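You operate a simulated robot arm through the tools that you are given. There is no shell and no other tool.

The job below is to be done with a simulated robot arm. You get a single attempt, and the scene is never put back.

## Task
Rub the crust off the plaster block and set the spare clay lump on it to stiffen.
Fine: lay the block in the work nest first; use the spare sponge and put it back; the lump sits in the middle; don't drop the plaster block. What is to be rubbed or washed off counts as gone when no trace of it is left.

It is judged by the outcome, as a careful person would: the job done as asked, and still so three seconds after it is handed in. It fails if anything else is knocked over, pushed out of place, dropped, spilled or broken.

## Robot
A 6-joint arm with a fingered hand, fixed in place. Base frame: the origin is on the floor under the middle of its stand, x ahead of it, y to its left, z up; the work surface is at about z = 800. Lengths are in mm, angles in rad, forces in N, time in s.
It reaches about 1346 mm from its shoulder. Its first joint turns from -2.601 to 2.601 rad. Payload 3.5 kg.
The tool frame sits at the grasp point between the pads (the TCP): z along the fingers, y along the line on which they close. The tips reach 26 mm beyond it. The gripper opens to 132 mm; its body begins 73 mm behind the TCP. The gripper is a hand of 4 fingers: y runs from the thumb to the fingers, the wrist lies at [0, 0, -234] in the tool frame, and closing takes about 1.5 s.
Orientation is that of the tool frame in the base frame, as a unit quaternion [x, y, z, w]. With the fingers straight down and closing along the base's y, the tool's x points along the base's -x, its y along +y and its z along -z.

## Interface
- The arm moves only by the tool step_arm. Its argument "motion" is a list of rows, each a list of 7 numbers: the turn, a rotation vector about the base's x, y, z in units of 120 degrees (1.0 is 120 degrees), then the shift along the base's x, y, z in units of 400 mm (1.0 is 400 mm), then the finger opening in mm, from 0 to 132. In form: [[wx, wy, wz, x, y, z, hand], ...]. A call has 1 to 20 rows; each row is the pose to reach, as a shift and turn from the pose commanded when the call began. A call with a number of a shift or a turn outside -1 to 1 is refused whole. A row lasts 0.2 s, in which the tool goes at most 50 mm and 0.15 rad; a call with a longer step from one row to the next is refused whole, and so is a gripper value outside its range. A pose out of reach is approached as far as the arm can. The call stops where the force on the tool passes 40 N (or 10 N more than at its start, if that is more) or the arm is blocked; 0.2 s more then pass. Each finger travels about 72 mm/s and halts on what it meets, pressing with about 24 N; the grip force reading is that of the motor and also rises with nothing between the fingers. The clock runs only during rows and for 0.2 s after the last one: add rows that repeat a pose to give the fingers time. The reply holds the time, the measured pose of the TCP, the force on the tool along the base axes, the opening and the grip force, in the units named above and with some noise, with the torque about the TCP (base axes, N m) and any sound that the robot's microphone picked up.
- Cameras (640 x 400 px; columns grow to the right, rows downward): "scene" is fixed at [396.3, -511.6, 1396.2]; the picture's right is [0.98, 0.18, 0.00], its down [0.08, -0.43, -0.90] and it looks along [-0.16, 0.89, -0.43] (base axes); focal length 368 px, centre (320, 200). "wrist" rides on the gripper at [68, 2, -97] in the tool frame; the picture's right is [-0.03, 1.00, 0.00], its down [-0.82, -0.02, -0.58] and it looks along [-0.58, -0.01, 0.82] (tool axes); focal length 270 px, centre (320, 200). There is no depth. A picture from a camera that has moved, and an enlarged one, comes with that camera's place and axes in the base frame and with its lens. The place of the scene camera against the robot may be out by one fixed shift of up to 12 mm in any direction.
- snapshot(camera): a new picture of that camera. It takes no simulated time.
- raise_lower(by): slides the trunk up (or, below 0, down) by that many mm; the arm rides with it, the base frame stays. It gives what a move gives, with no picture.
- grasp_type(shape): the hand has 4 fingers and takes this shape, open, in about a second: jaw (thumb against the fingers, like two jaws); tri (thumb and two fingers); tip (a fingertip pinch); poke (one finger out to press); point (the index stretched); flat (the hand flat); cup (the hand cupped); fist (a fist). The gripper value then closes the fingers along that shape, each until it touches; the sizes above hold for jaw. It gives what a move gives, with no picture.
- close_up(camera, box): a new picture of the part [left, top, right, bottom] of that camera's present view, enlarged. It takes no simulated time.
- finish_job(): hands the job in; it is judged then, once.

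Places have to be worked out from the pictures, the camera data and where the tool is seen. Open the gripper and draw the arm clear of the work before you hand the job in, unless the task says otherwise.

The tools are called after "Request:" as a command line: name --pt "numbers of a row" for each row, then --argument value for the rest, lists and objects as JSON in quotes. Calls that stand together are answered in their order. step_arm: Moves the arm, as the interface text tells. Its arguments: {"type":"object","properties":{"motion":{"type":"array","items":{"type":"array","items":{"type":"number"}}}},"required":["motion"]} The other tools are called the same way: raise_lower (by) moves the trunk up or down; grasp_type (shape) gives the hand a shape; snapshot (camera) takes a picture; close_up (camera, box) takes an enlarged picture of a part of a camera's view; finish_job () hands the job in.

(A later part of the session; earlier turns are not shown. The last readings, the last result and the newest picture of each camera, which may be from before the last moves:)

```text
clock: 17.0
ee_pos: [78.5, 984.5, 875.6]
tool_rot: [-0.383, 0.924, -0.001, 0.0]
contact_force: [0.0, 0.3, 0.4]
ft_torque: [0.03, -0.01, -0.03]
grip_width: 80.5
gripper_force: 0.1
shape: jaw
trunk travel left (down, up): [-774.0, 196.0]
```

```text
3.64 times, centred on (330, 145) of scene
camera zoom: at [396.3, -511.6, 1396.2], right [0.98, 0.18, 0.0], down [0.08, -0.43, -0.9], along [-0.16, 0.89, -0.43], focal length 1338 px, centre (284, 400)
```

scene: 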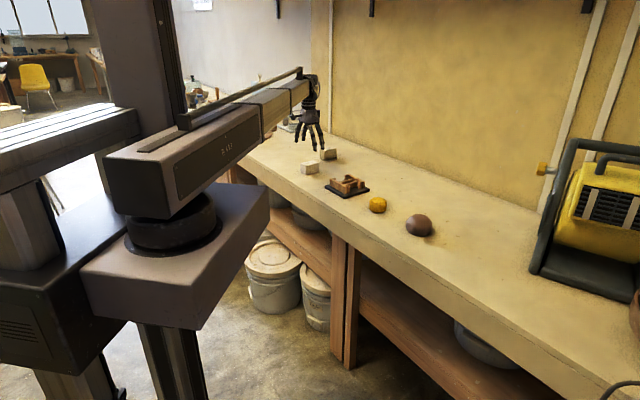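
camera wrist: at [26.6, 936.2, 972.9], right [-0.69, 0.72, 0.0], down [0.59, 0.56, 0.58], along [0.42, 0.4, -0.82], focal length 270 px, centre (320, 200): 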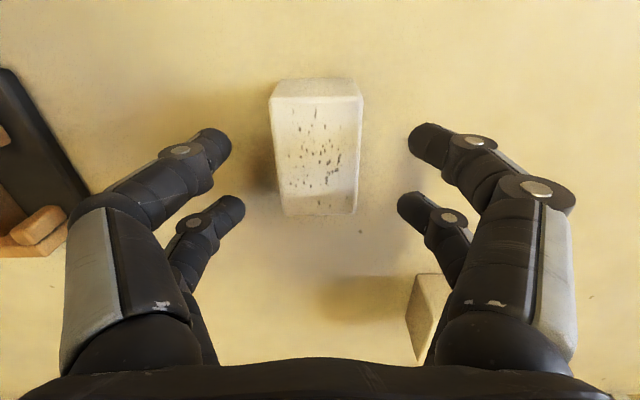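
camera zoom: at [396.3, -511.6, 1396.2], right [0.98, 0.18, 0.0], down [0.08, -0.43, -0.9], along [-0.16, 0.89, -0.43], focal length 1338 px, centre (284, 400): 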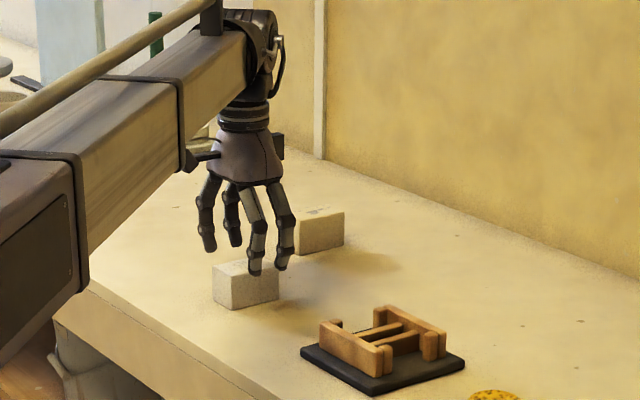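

The hand has two digits on each side and they straddle the block evenly. I'll lower another 39 mm to grip height.

Request:
raise_lower --by -39

Request:
snapshot --camera "wrist"

Request:
close_up --camera "scene" --box '[290, 120, 350, 180]'

```text
clock: 17.8
ee_pos: [77.0, 984.0, 837.1]
tool_rot: [-0.383, 0.924, 0.0, 0.0]
contact_force: [-0.1, 0.6, 0.0]
ft_torque: [0.02, 0.02, 0.01]
grip_width: 80.3
gripper_force: 0.0
shape: jaw
trunk travel left (down, up): [-735.0, 235.0]
```

```text
taken
camera wrist: at [26.6, 936.2, 933.9], right [-0.69, 0.72, 0.0], down [0.59, 0.56, 0.58], along [0.42, 0.4, -0.82], focal length 270 px, centre (320, 200)
```

wrist: 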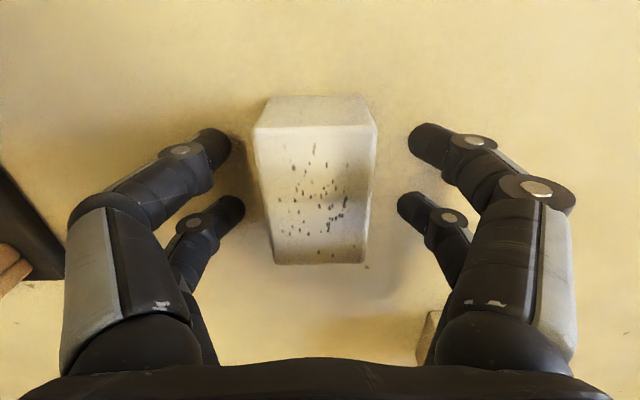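

```text
6.67 times, centred on (320, 150) of scene
camera zoom: at [396.3, -511.6, 1396.2], right [0.98, 0.18, 0.0], down [0.08, -0.43, -0.9], along [-0.16, 0.89, -0.43], focal length 2453 px, centre (320, 533)
```

zoom: 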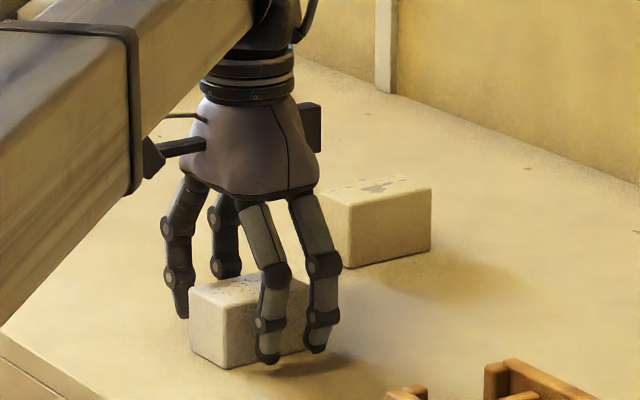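

Fingers flank the block with tips about 10 mm above the bench. I'll close onto the block and hold long enough to settle.

Request:
step_arm --pt "0 0 0 0 0 0 60" --pt "0 0 0 0 0 0 45" --pt "0 0 0 0 0 0 25" --pt "0 0 0 0 0 0 25" --pt "0 0 0 0 0 0 25" --pt "0 0 0 0 0 0 25" --pt "0 0 0 0 0 0 25"

Request:
snapshot --camera "wrist"

Request:
close_up --camera "scene" --box '[290, 120, 350, 180]'

```text
clock: 19.4
ee_pos: [77.6, 983.4, 836.5]
tool_rot: [-0.383, 0.924, 0.0, 0.0]
contact_force: [0.1, -0.5, 0.6]
ft_torque: [-0.02, 0.05, -0.02]
grip_width: 38.8
gripper_force: 23.8
shape: jaw
trunk travel left (down, up): [-735.0, 235.0]
```

```text
taken
camera wrist: at [26.6, 936.4, 933.6], right [-0.69, 0.72, 0.0], down [0.59, 0.56, 0.58], along [0.42, 0.4, -0.82], focal length 270 px, centre (320, 200)
```

wrist: 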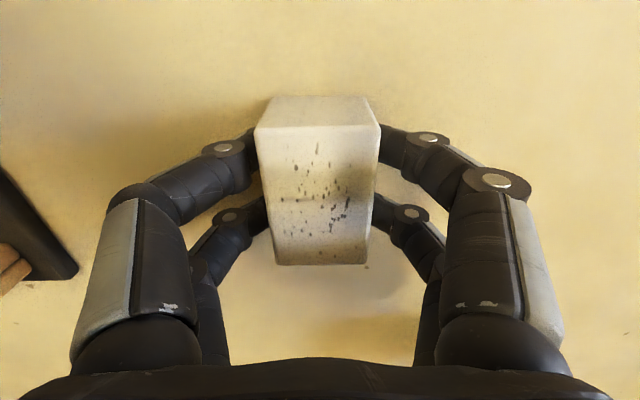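

```text
6.67 times, centred on (320, 150) of scene
camera zoom: at [396.3, -511.6, 1396.2], right [0.98, 0.18, 0.0], down [0.08, -0.43, -0.9], along [-0.16, 0.89, -0.43], focal length 2453 px, centre (320, 533)
```

zoom: 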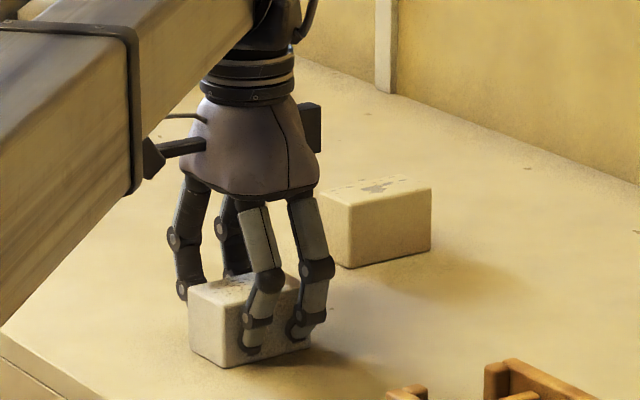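

The grip holds at 38.8 mm with 23.8 N. I'll lift a little to verify, then clear the nest walls.

Request:
raise_lower --by 25

Request:
snapshot --camera "wrist"

Request:
close_up --camera "scene" --box '[290, 120, 350, 180]'

```text
clock: 20.1
ee_pos: [78.1, 985.4, 862.0]
tool_rot: [-0.383, 0.924, 0.0, -0.001]
contact_force: [0.5, 0.6, -1.7]
ft_torque: [0.03, 0.01, 0.03]
grip_width: 38.6
gripper_force: 23.9
shape: jaw
trunk travel left (down, up): [-760.0, 210.0]
```

```text
taken
camera wrist: at [26.6, 936.6, 958.5], right [-0.69, 0.72, 0.0], down [0.59, 0.56, 0.58], along [0.42, 0.4, -0.82], focal length 270 px, centre (320, 200)
```

wrist: 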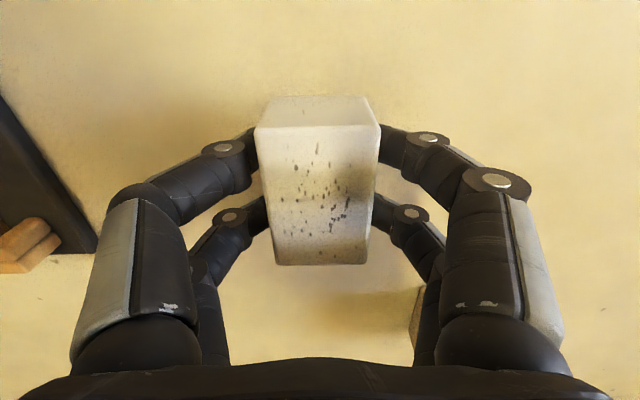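

```text
6.67 times, centred on (320, 150) of scene
camera zoom: at [396.3, -511.6, 1396.2], right [0.98, 0.18, 0.0], down [0.08, -0.43, -0.9], along [-0.16, 0.89, -0.43], focal length 2453 px, centre (320, 533)
```

zoom: 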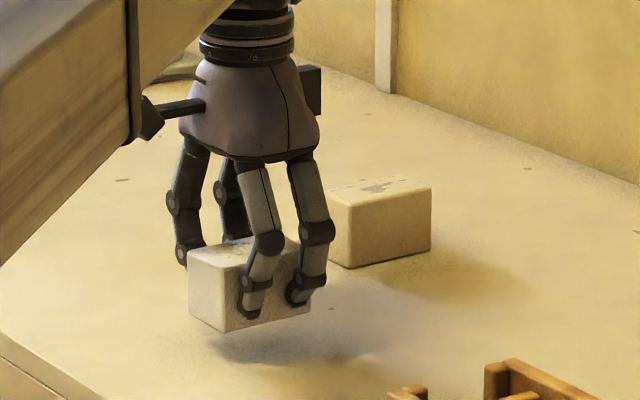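

The block is off the bench and steady, at about 1.7 N. I'll raise it another 60 mm and carry it by (184.5, −156) to over the nest centre.

Request:
raise_lower --by 60

Request:
step_arm --pt "0 0 0 0.05 -0.042 0 25" --pt "0 0 0 0.12 -0.101 0 25" --pt "0 0 0 0.2 -0.169 0 25" --pt "0 0 0 0.28 -0.237 0 25" --pt "0 0 0 0.36 -0.304 0 25" --pt "0 0 0 0.42 -0.355 0 25" --pt "0 0 0 0.461 -0.39 0 25" --pt "0 0 0 0.461 -0.39 0 25" --pt "0 0 0 0.461 -0.39 0 25"

Request:
snapshot --camera "wrist"

Request:
close_up --camera "scene" --box '[310, 120, 390, 210]'

```text
clock: 21.1
ee_pos: [76.9, 984.3, 921.6]
tool_rot: [-0.383, 0.924, 0.0, 0.0]
contact_force: [-0.7, 0.0, -2.3]
ft_torque: [-0.01, -0.01, 0.02]
grip_width: 38.8
gripper_force: 23.9
shape: jaw
trunk travel left (down, up): [-820.0, 150.0]
```

```text
clock: 23.1
ee_pos: [262.4, 828.7, 920.8]
tool_rot: [-0.383, 0.924, -0.001, 0.0]
contact_force: [-0.1, -0.1, -1.7]
ft_torque: [0.03, 0.01, -0.01]
grip_width: 38.6
gripper_force: 24.3
shape: jaw
trunk travel left (down, up): [-820.0, 150.0]
```

```text
taken
camera wrist: at [211.6, 780.5, 1018.6], right [-0.69, 0.72, 0.0], down [0.59, 0.56, 0.58], along [0.42, 0.4, -0.82], focal length 270 px, centre (320, 200)
```

wrist: 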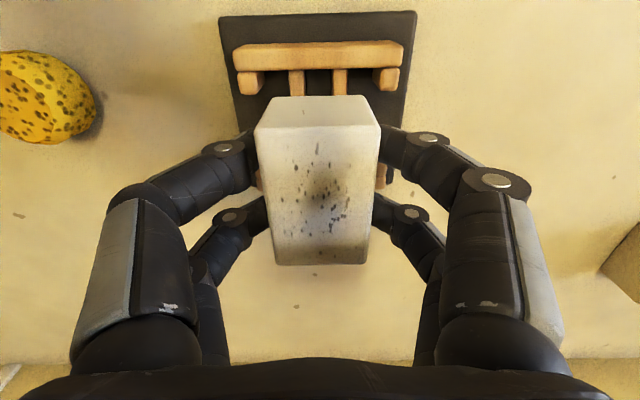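

```text
4.44 times, centred on (350, 165) of scene
camera zoom: at [396.3, -511.6, 1396.2], right [0.98, 0.18, 0.0], down [0.08, -0.43, -0.9], along [-0.16, 0.89, -0.43], focal length 1635 px, centre (187, 356)
```

zoom: 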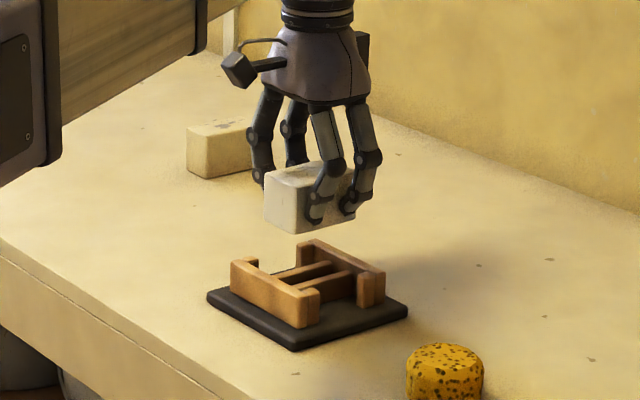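

The block is centred over the pocket: walls and bars are symmetric about the tool in the wrist view. I'll lower 44 mm, check, then go in small steps until contact.

Request:
raise_lower --by -44

Request:
snapshot --camera "wrist"

Request:
close_up --camera "scene" --box '[320, 145, 380, 205]'

```text
clock: 24.0
ee_pos: [262.5, 827.9, 878.5]
tool_rot: [-0.382, 0.924, 0.0, 0.0]
contact_force: [0.2, -0.5, -1.3]
ft_torque: [0.0, 0.02, 0.03]
grip_width: 38.5
gripper_force: 23.9
shape: jaw
trunk travel left (down, up): [-776.0, 194.0]
```

```text
taken
camera wrist: at [211.4, 780.4, 974.7], right [-0.69, 0.72, 0.0], down [0.59, 0.56, 0.58], along [0.42, 0.4, -0.82], focal length 270 px, centre (320, 200)
```

wrist: 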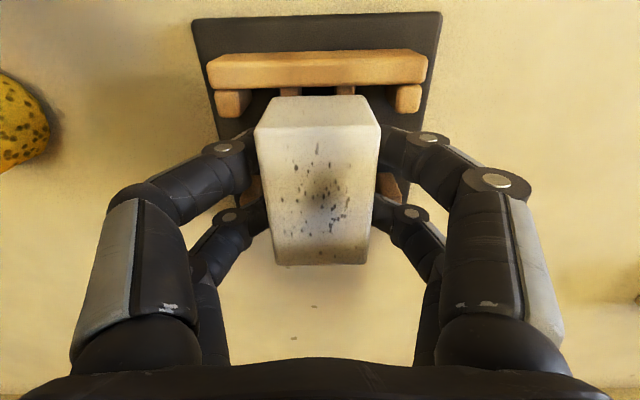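

```text
6.67 times, centred on (350, 175) of scene
camera zoom: at [396.3, -511.6, 1396.2], right [0.98, 0.18, 0.0], down [0.08, -0.43, -0.9], along [-0.16, 0.89, -0.43], focal length 2453 px, centre (120, 367)
```

zoom: 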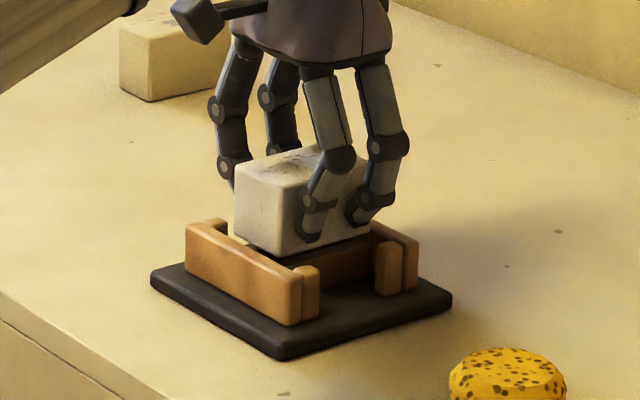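

The base of the block is just above the walls and still centred. I'll lower in smaller steps and watch the force.

Request:
raise_lower --by -7

Request:
raise_lower --by -2

Request:
close_up --camera "scene" --box '[320, 145, 380, 205]'

```text
clock: 24.6
ee_pos: [261.9, 827.3, 870.1]
tool_rot: [-0.383, 0.924, -0.001, -0.001]
contact_force: [-0.4, 0.3, -0.7]
ft_torque: [-0.01, -0.03, 0.0]
grip_width: 38.9
gripper_force: 23.9
shape: jaw
trunk travel left (down, up): [-769.0, 201.0]
```

```text
clock: 25.1
ee_pos: [262.4, 829.4, 868.5]
tool_rot: [-0.382, 0.924, 0.0, 0.001]
contact_force: [1.6, 3.6, 13.7]
ft_torque: [-0.02, -0.01, 0.02]
grip_width: 38.7
gripper_force: 24.3
shape: jaw
trunk travel left (down, up): [-767.0, 203.0]
```

```text
6.67 times, centred on (350, 175) of scene
camera zoom: at [396.3, -511.6, 1396.2], right [0.98, 0.18, 0.0], down [0.08, -0.43, -0.9], along [-0.16, 0.89, -0.43], focal length 2453 px, centre (120, 367)
```

zoom: 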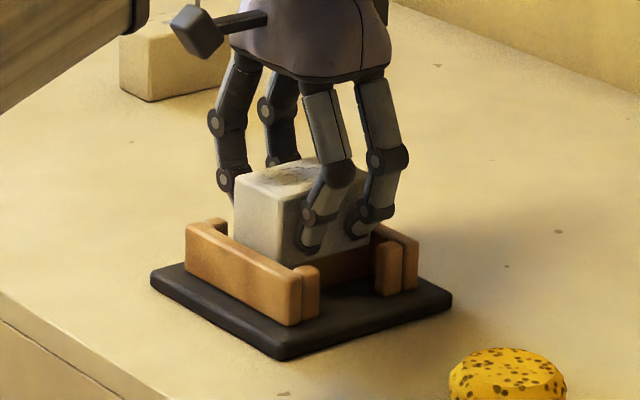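

Contact came on at about z=868 with 14 N vertical force. I'll zoom in to verify the block is down on the crossbars and not caught on a wall.

Request:
close_up --camera "scene" --box '[332, 164, 366, 198]'

Request:
snapshot --camera "wrist"

Request:
close_up --camera "wrist" --box '[170, 0, 460, 180]'

```text
11.76 times, centred on (349, 181) of scene
camera zoom: at [396.3, -511.6, 1396.2], right [0.98, 0.18, 0.0], down [0.08, -0.43, -0.9], along [-0.16, 0.89, -0.43], focal length 4328 px, centre (-21, 424)
```

zoom: 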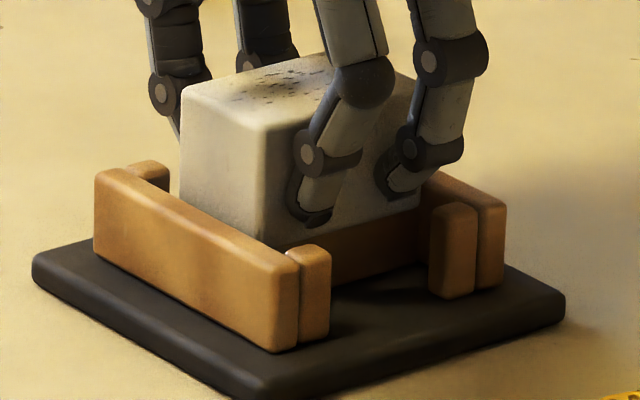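

```text
taken
camera wrist: at [211.4, 780.1, 966.6], right [-0.69, 0.72, 0.0], down [0.59, 0.56, 0.58], along [0.42, 0.4, -0.82], focal length 270 px, centre (320, 200)
```

wrist: 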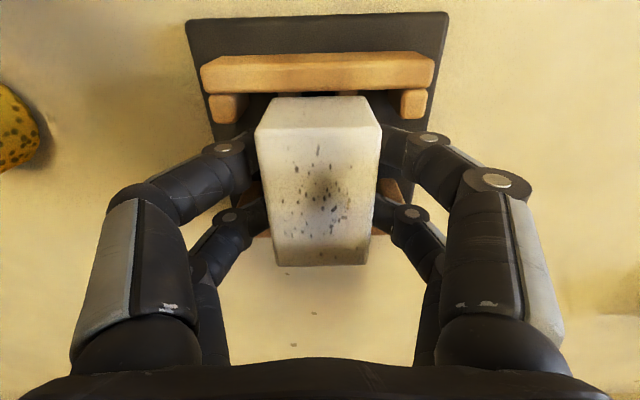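

```text
2.21 times, centred on (315, 90) of wrist
camera zoom: at [211.4, 780.1, 966.6], right [-0.69, 0.72, 0.0], down [0.59, 0.56, 0.58], along [0.42, 0.4, -0.82], focal length 596 px, centre (331, 443)
```

zoom: 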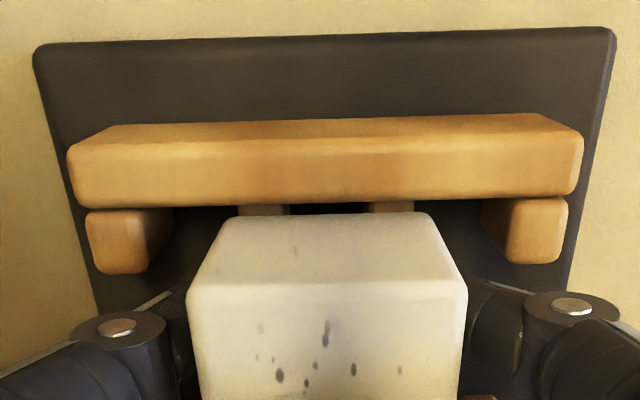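

The block sits down on the front bar with its base below the wall tops, and the gap to the near wall is even. I'll ease off 1 mm and open the fingers gently to 62 mm.

Request:
raise_lower --by 1

Request:
step_arm --pt "0 0 0 0 0 0 44" --pt "0 0 0 0 0 0 52" --pt "0 0 0 0 0 0 60" --pt "0 0 0 0 0 0 64" --pt "0 0 0 0 0 0 64"

Request:
snapshot --camera "wrist"

Request:
close_up --camera "scene" --box '[320, 150, 376, 205]'

```text
clock: 25.6
ee_pos: [261.8, 829.2, 870.1]
tool_rot: [-0.383, 0.924, 0.001, 0.0]
contact_force: [0.2, 2.5, 7.2]
ft_torque: [0.02, -0.03, 0.01]
grip_width: 39.1
gripper_force: 24.0
shape: jaw
trunk travel left (down, up): [-768.0, 202.0]
```

```text
clock: 26.8
ee_pos: [262.4, 827.7, 869.6]
tool_rot: [-0.383, 0.924, 0.0, -0.001]
contact_force: [-0.7, -0.4, -0.1]
ft_torque: [-0.03, 0.0, -0.01]
grip_width: 63.6
gripper_force: 0.1
shape: jaw
trunk travel left (down, up): [-768.0, 202.0]
```

```text
taken
camera wrist: at [211.3, 780.3, 966.8], right [-0.69, 0.72, 0.0], down [0.59, 0.56, 0.58], along [0.42, 0.4, -0.82], focal length 270 px, centre (320, 200)
```

wrist: 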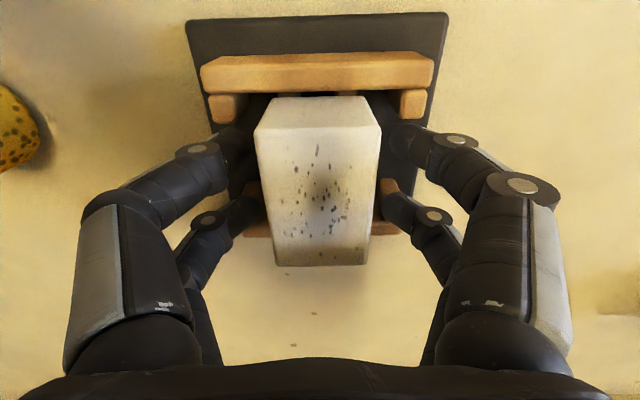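

```text
7.27 times, centred on (348, 178) of scene
camera zoom: at [396.3, -511.6, 1396.2], right [0.98, 0.18, 0.0], down [0.08, -0.43, -0.9], along [-0.16, 0.89, -0.43], focal length 2676 px, centre (116, 364)
```

zoom: 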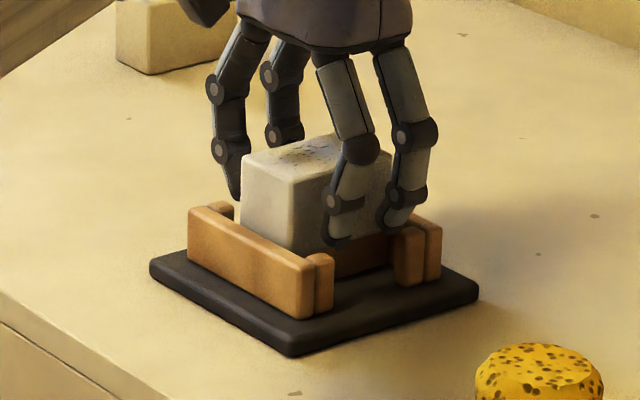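

The block stayed put when released, with force back to zero. I'll raise clear and move the hand toward the sponge, stopping short to look at it.

Request:
raise_lower --by 76

Request:
step_arm --pt "0 0 0 0.04 -0.06 0 90" --pt "0 0 0 0.1 -0.14 0 120" --pt "0 0 0 0.17 -0.22 0 132" --pt "0 0 0 0.23 -0.3 0 132" --pt "0 0 0 0.275 -0.37 0 132" --pt "0 0 0 0.285 -0.385 0 132" --pt "0 0 0 0.285 -0.385 0 132"

Request:
snapshot --camera "wrist"

Request:
close_up --camera "scene" --box '[320, 150, 460, 250]'

```text
clock: 27.9
ee_pos: [262.7, 828.1, 944.8]
tool_rot: [-0.383, 0.924, 0.001, 0.0]
contact_force: [0.3, 0.2, 0.6]
ft_torque: [-0.03, 0.01, -0.03]
grip_width: 63.5
gripper_force: 0.0
shape: jaw
trunk travel left (down, up): [-844.0, 126.0]
```

```text
clock: 29.5
ee_pos: [375.5, 672.9, 945.0]
tool_rot: [-0.383, 0.924, -0.001, 0.0]
contact_force: [-0.8, 0.2, -0.9]
ft_torque: [0.0, -0.01, 0.03]
grip_width: 131.9
gripper_force: 0.0
shape: jaw
trunk travel left (down, up): [-844.0, 126.0]
```

```text
taken
camera wrist: at [325.3, 626.7, 1042.7], right [-0.69, 0.72, 0.0], down [0.59, 0.56, 0.58], along [0.42, 0.4, -0.82], focal length 270 px, centre (320, 200)
```

wrist: 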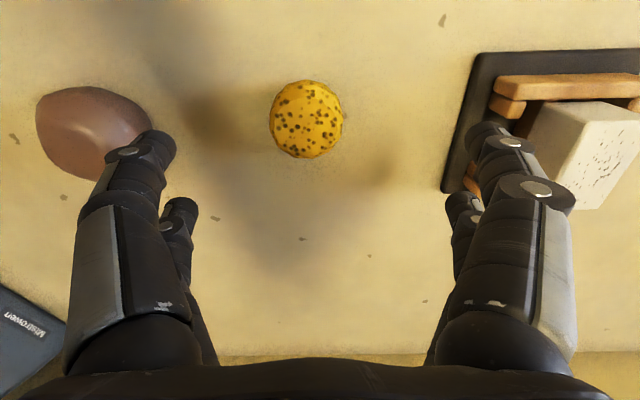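

```text
4.00 times, centred on (390, 200) of scene
camera zoom: at [396.3, -511.6, 1396.2], right [0.98, 0.18, 0.0], down [0.08, -0.43, -0.9], along [-0.16, 0.89, -0.43], focal length 1472 px, centre (40, 200)
```

zoom: 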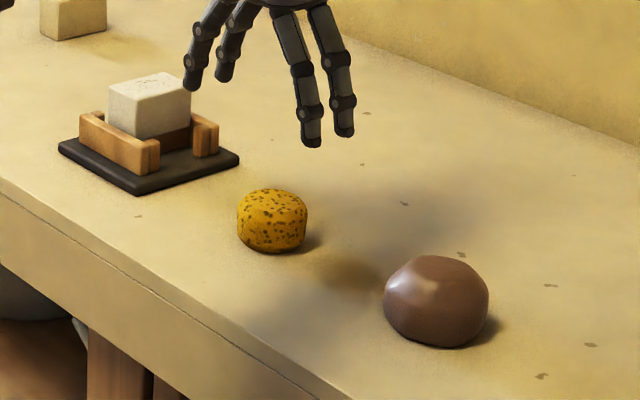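

The sponge is a puck about 62 mm across and 33 mm tall, centred near (388, 671). I'll centre the hand over it and check from a little lower.

Request:
step_arm --pt "0 0 0 0.03125 -0.00825 0 110" --pt "0 0 0 0.03125 -0.00825 0 96" --pt "0 0 0 0.03125 -0.00825 0 96"

Request:
raise_lower --by -50

Request:
snapshot --camera "wrist"

Request:
close_up --camera "wrist" --box '[250, 70, 390, 210]'

Request:
close_up --camera "scene" --box '[350, 140, 430, 240]'

```text
clock: 30.3
ee_pos: [388.1, 671.0, 946.4]
tool_rot: [-0.383, 0.924, 0.0, 0.001]
contact_force: [1.0, 0.4, -0.2]
ft_torque: [-0.01, 0.01, 0.02]
grip_width: 96.4
gripper_force: 0.1
shape: jaw
trunk travel left (down, up): [-844.0, 126.0]
```

```text
clock: 31.3
ee_pos: [388.8, 671.3, 896.3]
tool_rot: [-0.383, 0.924, 0.0, -0.001]
contact_force: [0.6, -0.9, -0.1]
ft_torque: [0.02, 0.0, -0.04]
grip_width: 96.2
gripper_force: 0.0
shape: jaw
trunk travel left (down, up): [-794.0, 176.0]
```

```text
taken
camera wrist: at [338.2, 623.2, 992.8], right [-0.69, 0.72, 0.0], down [0.59, 0.56, 0.58], along [0.42, 0.4, -0.82], focal length 270 px, centre (320, 200)
```

wrist: 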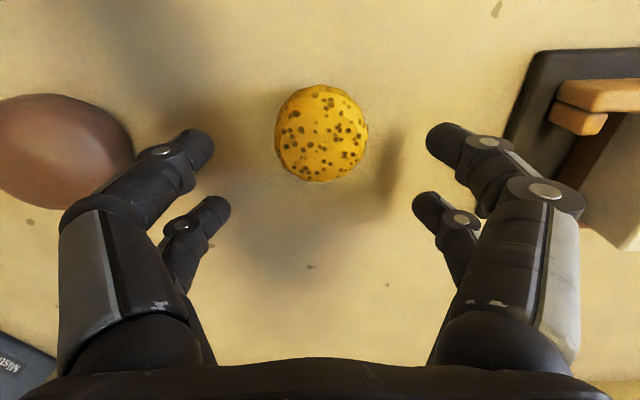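

```text
2.86 times, centred on (320, 140) of wrist
camera zoom: at [338.2, 623.2, 992.8], right [-0.69, 0.72, 0.0], down [0.59, 0.56, 0.58], along [0.42, 0.4, -0.82], focal length 772 px, centre (320, 371)
```

zoom: 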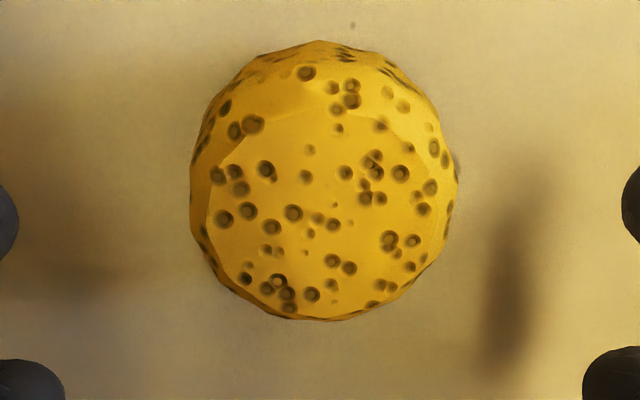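

```text
4.00 times, centred on (390, 190) of scene
camera zoom: at [396.3, -511.6, 1396.2], right [0.98, 0.18, 0.0], down [0.08, -0.43, -0.9], along [-0.16, 0.89, -0.43], focal length 1472 px, centre (40, 240)
```

zoom: 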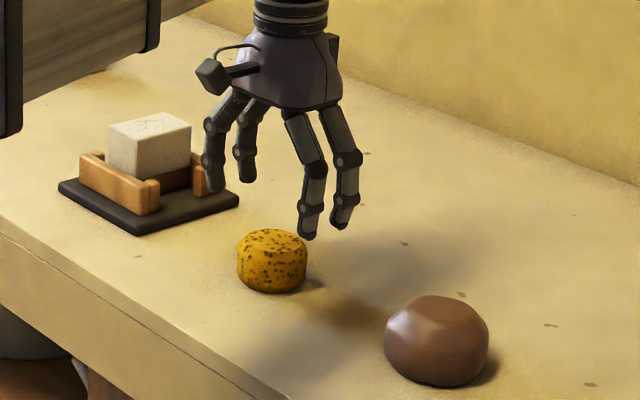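

The sponge is within about 1–2 mm of the tool axis, so this pose marks its home spot. I'll lower to TCP z≈838, keeping the tips about 12 mm above its base, and close on it.

Request:
raise_lower --by -58

Request:
step_arm --pt "0 0 0 0 0 0 80" --pt "0 0 0 0 0 0 66" --pt "0 0 0 0 0 0 52" --pt "0 0 0 0 0 0 45" --pt "0 0 0 0 0 0 45" --pt "0 0 0 0 0 0 45" --pt "0 0 0 0 0 0 45"

Request:
snapshot --camera "wrist"

Request:
close_up --camera "scene" --box '[350, 150, 420, 230]'

```text
clock: 32.2
ee_pos: [387.4, 670.8, 838.5]
tool_rot: [-0.383, 0.924, 0.0, 0.0]
contact_force: [0.6, 0.7, 0.5]
ft_torque: [-0.01, -0.03, -0.01]
grip_width: 96.3
gripper_force: 0.1
shape: jaw
trunk travel left (down, up): [-736.0, 234.0]
```

```text
clock: 33.8
ee_pos: [389.5, 672.4, 838.3]
tool_rot: [-0.383, 0.924, 0.0, 0.0]
contact_force: [0.7, 0.1, -0.2]
ft_torque: [-0.01, 0.0, 0.01]
grip_width: 41.4
gripper_force: 23.6
shape: jaw
trunk travel left (down, up): [-736.0, 234.0]
```

```text
taken
camera wrist: at [338.2, 623.3, 934.7], right [-0.69, 0.72, 0.0], down [0.59, 0.56, 0.58], along [0.42, 0.4, -0.82], focal length 270 px, centre (320, 200)
```

wrist: 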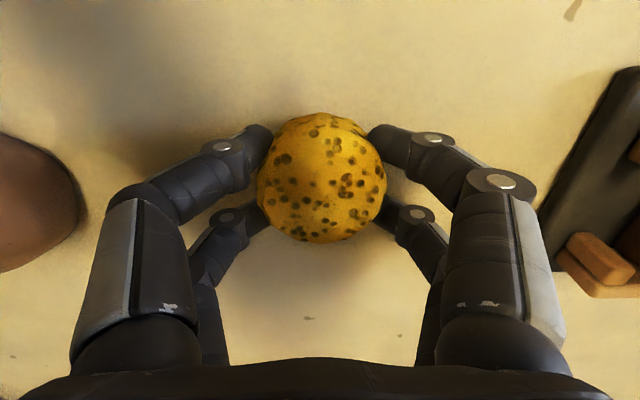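

```text
5.00 times, centred on (385, 190) of scene
camera zoom: at [396.3, -511.6, 1396.2], right [0.98, 0.18, 0.0], down [0.08, -0.43, -0.9], along [-0.16, 0.89, -0.43], focal length 1840 px, centre (-5, 250)
```

zoom: 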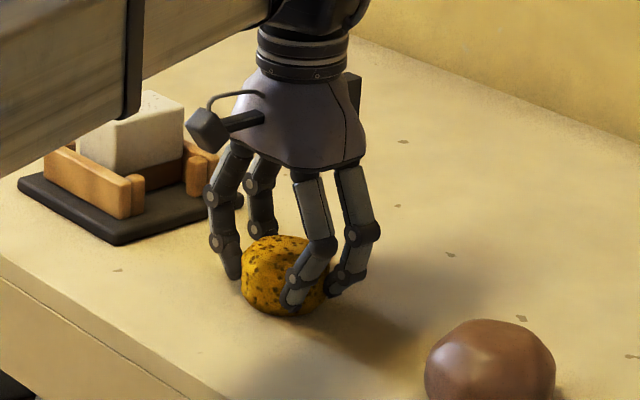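

The sponge is held at 23.6 N. I'll lift it slightly, confirm, then raise to clear the block top (about z=876).

Request:
raise_lower --by 20

Request:
raise_lower --by 82

Request:
snapshot --camera "wrist"

Request:
close_up --camera "scene" --box '[340, 120, 430, 220]'

```text
clock: 34.5
ee_pos: [388.4, 671.3, 857.7]
tool_rot: [-0.383, 0.924, 0.0, 0.0]
contact_force: [0.3, 0.2, -0.2]
ft_torque: [-0.02, 0.0, -0.01]
grip_width: 41.2
gripper_force: 24.1
shape: jaw
trunk travel left (down, up): [-756.0, 214.0]
```

```text
clock: 35.7
ee_pos: [388.6, 671.6, 939.0]
tool_rot: [-0.383, 0.924, 0.001, 0.0]
contact_force: [-0.1, 0.0, -0.2]
ft_torque: [0.02, 0.0, 0.02]
grip_width: 41.1
gripper_force: 24.1
shape: jaw
trunk travel left (down, up): [-838.0, 132.0]
```

```text
taken
camera wrist: at [338.2, 623.5, 1036.6], right [-0.69, 0.72, 0.0], down [0.59, 0.56, 0.58], along [0.42, 0.4, -0.82], focal length 270 px, centre (320, 200)
```

wrist: 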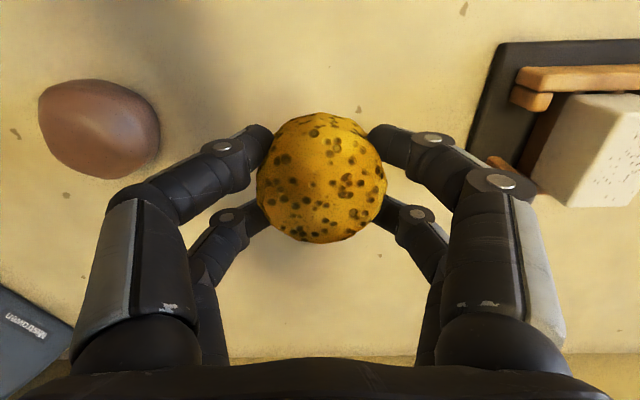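

```text
4.00 times, centred on (385, 170) of scene
camera zoom: at [396.3, -511.6, 1396.2], right [0.98, 0.18, 0.0], down [0.08, -0.43, -0.9], along [-0.16, 0.89, -0.43], focal length 1472 px, centre (60, 320)
```

zoom: 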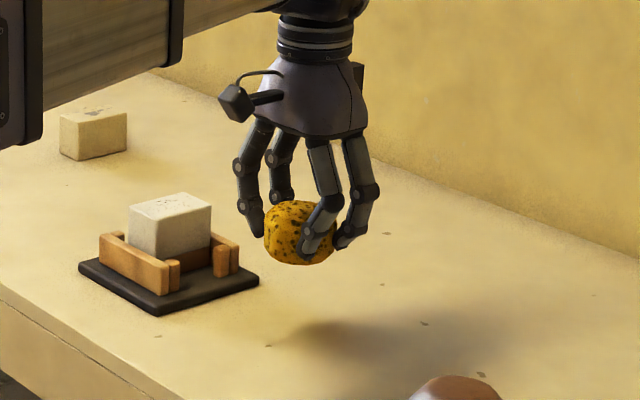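

The sponge is securely lifted, its base around z≈902. I'll carry it back by (−126.5, +157.3) to directly over the block.

Request:
step_arm --pt "0 0 0 -0.04 0.0497 0 45" --pt "0 0 0 -0.1 0.1243 0 45" --pt "0 0 0 -0.17 0.2114 0 45" --pt "0 0 0 -0.24 0.2984 0 45" --pt "0 0 0 -0.29 0.3606 0 45" --pt "0 0 0 -0.31625 0.39325 0 45" --pt "0 0 0 -0.31625 0.39325 0 45"

Request:
raise_lower --by -22

Request:
snapshot --camera "wrist"

Request:
close_up --camera "scene" --box '[315, 130, 385, 210]'

```text
clock: 37.3
ee_pos: [262.0, 826.8, 941.0]
tool_rot: [-0.383, 0.924, 0.0, -0.001]
contact_force: [0.3, -0.8, 0.0]
ft_torque: [0.01, 0.0, 0.02]
grip_width: 41.1
gripper_force: 23.8
shape: jaw
trunk travel left (down, up): [-838.0, 132.0]
```

```text
clock: 38.0
ee_pos: [262.3, 829.0, 917.6]
tool_rot: [-0.383, 0.924, 0.001, 0.0]
contact_force: [0.0, 1.1, 0.0]
ft_torque: [-0.02, -0.01, 0.01]
grip_width: 41.1
gripper_force: 24.3
shape: jaw
trunk travel left (down, up): [-816.0, 154.0]
```

```text
taken
camera wrist: at [211.9, 779.7, 1014.8], right [-0.69, 0.72, 0.0], down [0.59, 0.56, 0.58], along [0.42, 0.4, -0.82], focal length 270 px, centre (320, 200)
```

wrist: 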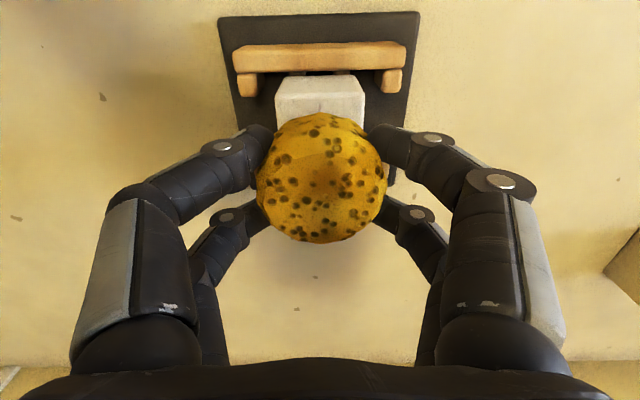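

```text
5.00 times, centred on (350, 170) of scene
camera zoom: at [396.3, -511.6, 1396.2], right [0.98, 0.18, 0.0], down [0.08, -0.43, -0.9], along [-0.16, 0.89, -0.43], focal length 1840 px, centre (170, 350)
```

zoom: 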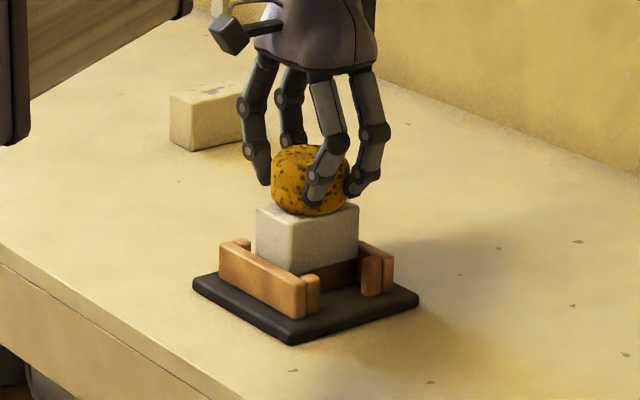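

The sponge hangs just above the block, centred. I'll lower in small steps until light contact.

Request:
raise_lower --by -3

Request:
raise_lower --by -2

```text
clock: 38.5
ee_pos: [262.4, 827.6, 915.9]
tool_rot: [-0.383, 0.924, 0.001, 0.0]
contact_force: [1.5, 2.1, 9.4]
ft_torque: [-0.02, 0.02, 0.01]
grip_width: 41.5
gripper_force: 23.9
shape: jaw
trunk travel left (down, up): [-813.0, 157.0]
```

```text
clock: 39.0
ee_pos: [261.8, 827.6, 915.6]
tool_rot: [-0.383, 0.924, 0.001, 0.001]
contact_force: [2.9, 5.6, 28.4]
ft_torque: [0.1, 0.0, 0.0]
grip_width: 41.8
gripper_force: 23.6
shape: jaw
trunk travel left (down, up): [-811.0, 159.0]
```

Contact is stiff: 9 N, then 28 N after 2 mm more, which is harder than needed. I'll ease up to roughly 10 N.

Request:
raise_lower --by -0.0

Request:
raise_lower --by 1.8

```text
clock: 39.5
ee_pos: [262.9, 828.1, 914.9]
tool_rot: [-0.383, 0.924, 0.002, 0.0]
contact_force: [2.9, 7.5, 31.1]
ft_torque: [0.11, 0.0, 0.03]
grip_width: 41.8
gripper_force: 23.9
shape: jaw
trunk travel left (down, up): [-811.0, 159.0]
```

```text
clock: 40.0
ee_pos: [261.9, 826.0, 916.2]
tool_rot: [-0.383, 0.924, -0.001, 0.0]
contact_force: [1.7, 3.9, 15.8]
ft_torque: [0.08, 0.02, 0.02]
grip_width: 41.7
gripper_force: 24.4
shape: jaw
trunk travel left (down, up): [-813.0, 157.0]
```

Force is about 16 N; I'll ease 0.5 mm more and then do slow strokes along the block's long axis, where the nest walls hold it, ±24 mm about the centre.

Request:
raise_lower --by 0.5

Request:
step_arm --pt "0 0 0 0.014 0.014 0 45" --pt "0 0 0 0.028 0.028 0 45" --pt "0 0 0 0.0424 0.0424 0 45" --pt "0 0 0 0.028 0.028 0 45" --pt "0 0 0 0.014 0.014 0 45" --pt "0 0 0 0 0 0 45" --pt "0 0 0 -0.014 -0.014 0 45" --pt "0 0 0 -0.028 -0.028 0 45" --pt "0 0 0 -0.0424 -0.0424 0 45" --pt "0 0 0 -0.028 -0.028 0 45" --pt "0 0 0 -0.014 -0.014 0 45" --pt "0 0 0 0 0 0 45"

Request:
snapshot --camera "wrist"

Request:
close_up --camera "scene" --box '[315, 130, 385, 210]'

```text
clock: 40.5
ee_pos: [262.3, 827.1, 914.7]
tool_rot: [-0.383, 0.924, 0.0, 0.0]
contact_force: [1.3, 2.6, 8.4]
ft_torque: [0.05, 0.03, -0.02]
grip_width: 41.6
gripper_force: 23.9
shape: jaw
trunk travel left (down, up): [-814.0, 156.0]
```

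```text
clock: 43.1
ee_pos: [263.3, 827.6, 914.6]
tool_rot: [-0.384, 0.924, 0.0, 0.0]
contact_force: [-1.4, -2.2, 2.7]
ft_torque: [-0.07, 0.11, -0.04]
grip_width: 41.5
gripper_force: 24.0
shape: jaw
trunk travel left (down, up): [-814.0, 156.0]
```

```text
taken
camera wrist: at [212.0, 779.8, 1012.4], right [-0.69, 0.72, 0.0], down [0.59, 0.56, 0.58], along [0.42, 0.4, -0.82], focal length 270 px, centre (320, 200)
```

wrist: 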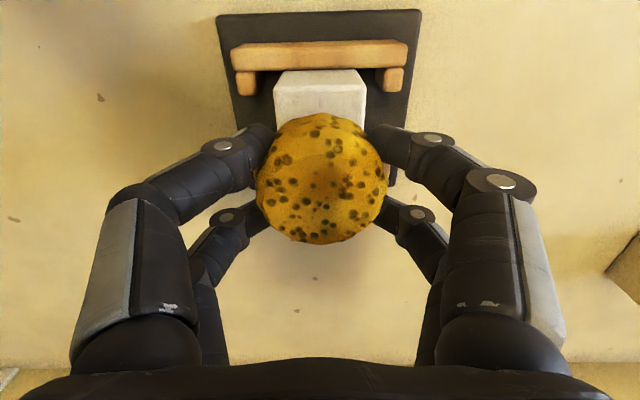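

```text
5.00 times, centred on (350, 170) of scene
camera zoom: at [396.3, -511.6, 1396.2], right [0.98, 0.18, 0.0], down [0.08, -0.43, -0.9], along [-0.16, 0.89, -0.43], focal length 1840 px, centre (170, 350)
```

zoom: 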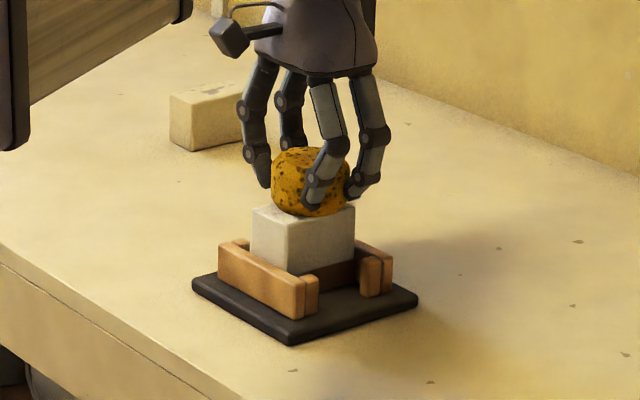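

The strokes ran and the block slid slightly against one wall as expected; force has dropped to about 3 N. I'll look at the visible part of the top for remaining specks.

Request:
close_up --camera "wrist" --box '[250, 50, 390, 140]'

Request:
close_up --camera "scene" --box '[335, 165, 365, 190]'

```text
4.44 times, centred on (320, 95) of wrist
camera zoom: at [212.0, 779.8, 1012.4], right [-0.69, 0.72, 0.0], down [0.59, 0.56, 0.58], along [0.42, 0.4, -0.82], focal length 1201 px, centre (320, 667)
```

zoom: 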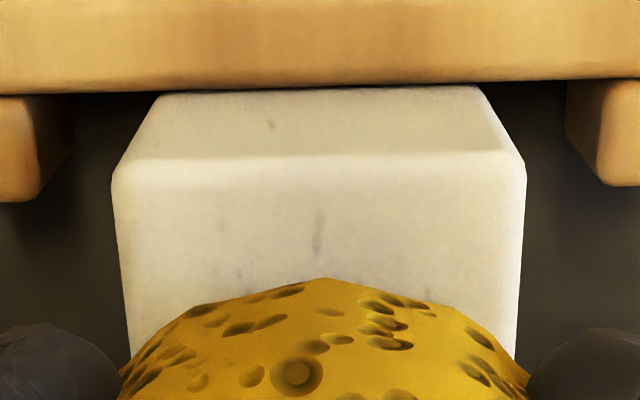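

```text
16.00 times, centred on (350, 178) of scene
camera zoom: at [396.3, -511.6, 1396.2], right [0.98, 0.18, 0.0], down [0.08, -0.43, -0.9], along [-0.16, 0.89, -0.43], focal length 5886 px, centre (-160, 560)
```

zoom: 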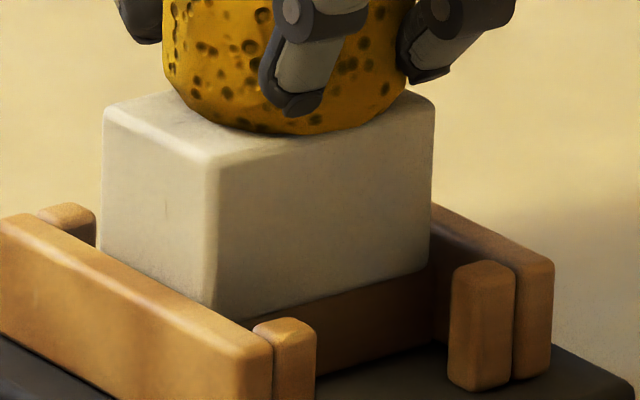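

The specks are fading, so rubbing works. I'll press about 1 mm more and continue with longer repeated strokes.

Request:
raise_lower --by -1

Request:
step_arm --pt "0 0 0 0.0212 0.0212 0 45" --pt "0 0 0 0.0424 0.0424 0 45" --pt "0 0 0 0.0212 0.0212 0 45" --pt "0 0 0 0 0 0 45" --pt "0 0 0 -0.0212 -0.0212 0 45" --pt "0 0 0 -0.0424 -0.0424 0 45" --pt "0 0 0 -0.0212 -0.0212 0 45" --pt "0 0 0 0 0 0 45" --pt "0 0 0 0.0212 0.0212 0 45" --pt "0 0 0 0.0424 0.0424 0 45" --pt "0 0 0 0.0212 0.0212 0 45" --pt "0 0 0 0 0 0 45" --pt "0 0 0 -0.0212 -0.0212 0 45" --pt "0 0 0 -0.0424 -0.0424 0 45" --pt "0 0 0 -0.0212 -0.0212 0 45" --pt "0 0 0 0 0 0 45"

Request:
close_up --camera "wrist" --box '[250, 50, 390, 140]'

Request:
close_up --camera "scene" --box '[325, 145, 375, 200]'

```text
clock: 43.6
ee_pos: [262.7, 827.2, 915.7]
tool_rot: [-0.383, 0.924, 0.001, 0.001]
contact_force: [-0.9, -0.7, 11.8]
ft_torque: [-0.07, 0.11, 0.0]
grip_width: 41.5
gripper_force: 23.5
shape: jaw
trunk travel left (down, up): [-813.0, 157.0]
```

```text
clock: 47.0
ee_pos: [261.0, 828.0, 914.4]
tool_rot: [-0.383, 0.924, 0.0, -0.001]
contact_force: [-1.1, -3.0, 4.5]
ft_torque: [-0.08, 0.0, -0.03]
grip_width: 40.6
gripper_force: 24.1
shape: jaw
trunk travel left (down, up): [-813.0, 157.0]
```

```text
4.44 times, centred on (320, 95) of wrist
camera zoom: at [210.9, 780.2, 1011.6], right [-0.69, 0.72, 0.0], down [0.59, 0.56, 0.58], along [0.42, 0.4, -0.82], focal length 1201 px, centre (320, 667)
```

zoom: 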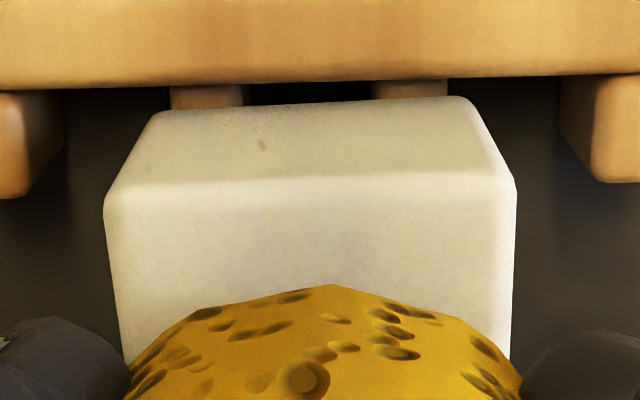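

```text
7.27 times, centred on (350, 172) of scene
camera zoom: at [396.3, -511.6, 1396.2], right [0.98, 0.18, 0.0], down [0.08, -0.43, -0.9], along [-0.16, 0.89, -0.43], focal length 2676 px, centre (102, 400)
```

zoom: 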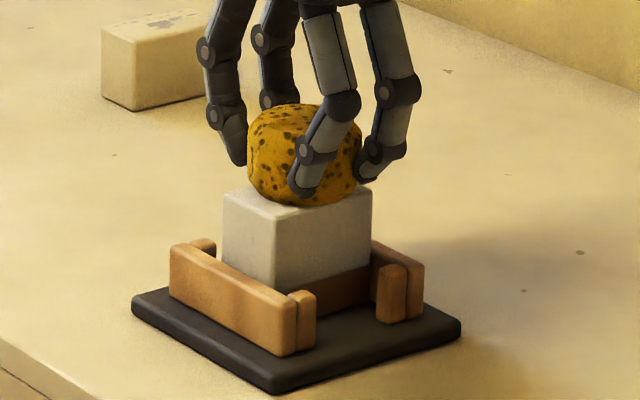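

The exposed part of the top is now clean. I'll press slightly and do passes offset ±7 mm sideways to cover the long edges as well.

Request:
raise_lower --by -1

Request:
step_arm --pt "0 0 0 0.0124 -0.0124 0 45" --pt "0 0 0 0.0336 0.0088 0 45" --pt "0 0 0 0.0548 0.03 0 45" --pt "0 0 0 0.0336 0.0088 0 45" --pt "0 0 0 0.0124 -0.0124 0 45" --pt "0 0 0 -0.0088 -0.0336 0 45" --pt "0 0 0 -0.03 -0.0548 0 45" --pt "0 0 0 -0.0088 -0.0336 0 45" --pt "0 0 0 0.0 0.0 0 45" --pt "0 0 0 -0.0124 0.0124 0 45" --pt "0 0 0 0.0088 0.0336 0 45" --pt "0 0 0 0.03 0.0548 0 45" --pt "0 0 0 0.0088 0.0336 0 45" --pt "0 0 0 -0.0124 0.0124 0 45" --pt "0 0 0 -0.0336 -0.0088 0 45" --pt "0 0 0 -0.0548 -0.03 0 45" --pt "0 0 0 -0.0336 -0.0088 0 45" --pt "0 0 0 -0.0124 0.0124 0 45" --pt "0 0 0 0 0 0 45"

Request:
snapshot --camera "wrist"

Request:
close_up --camera "scene" --box '[325, 145, 375, 200]'

```text
clock: 47.5
ee_pos: [261.8, 827.4, 914.3]
tool_rot: [-0.383, 0.924, 0.0, 0.001]
contact_force: [-1.4, -1.1, 13.2]
ft_torque: [-0.1, 0.09, -0.04]
grip_width: 40.8
gripper_force: 24.0
shape: jaw
trunk travel left (down, up): [-812.0, 158.0]
```

```text
clock: 51.5
ee_pos: [261.8, 830.1, 913.1]
tool_rot: [-0.383, 0.924, 0.001, 0.0]
contact_force: [-4.8, 3.4, 9.5]
ft_torque: [0.13, 0.2, 0.01]
grip_width: 40.0
gripper_force: 24.3
shape: jaw
trunk travel left (down, up): [-812.0, 158.0]
```

```text
taken
camera wrist: at [210.2, 781.5, 1010.5], right [-0.69, 0.72, 0.0], down [0.59, 0.56, 0.58], along [0.42, 0.4, -0.82], focal length 270 px, centre (320, 200)
```

wrist: 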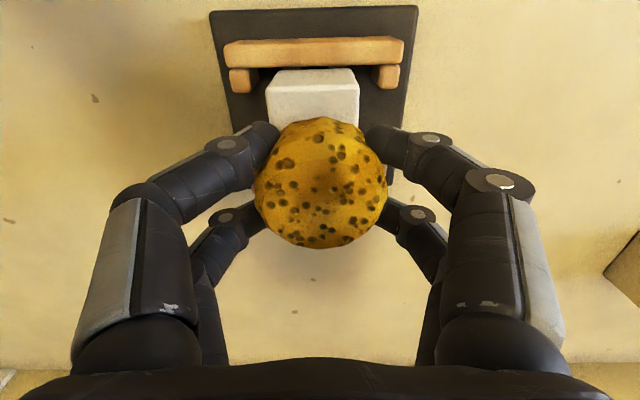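

```text
7.27 times, centred on (350, 172) of scene
camera zoom: at [396.3, -511.6, 1396.2], right [0.98, 0.18, 0.0], down [0.08, -0.43, -0.9], along [-0.16, 0.89, -0.43], focal length 2676 px, centre (102, 400)
```

zoom: 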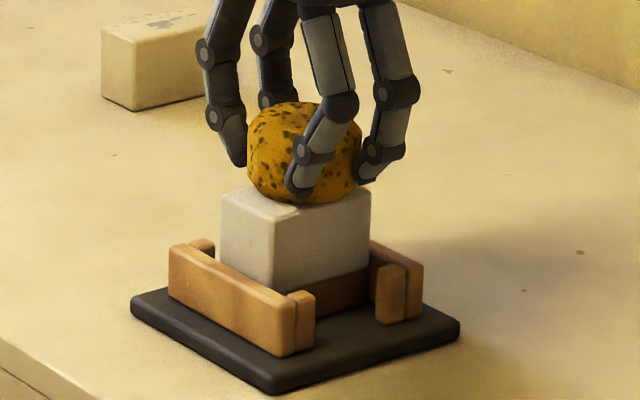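

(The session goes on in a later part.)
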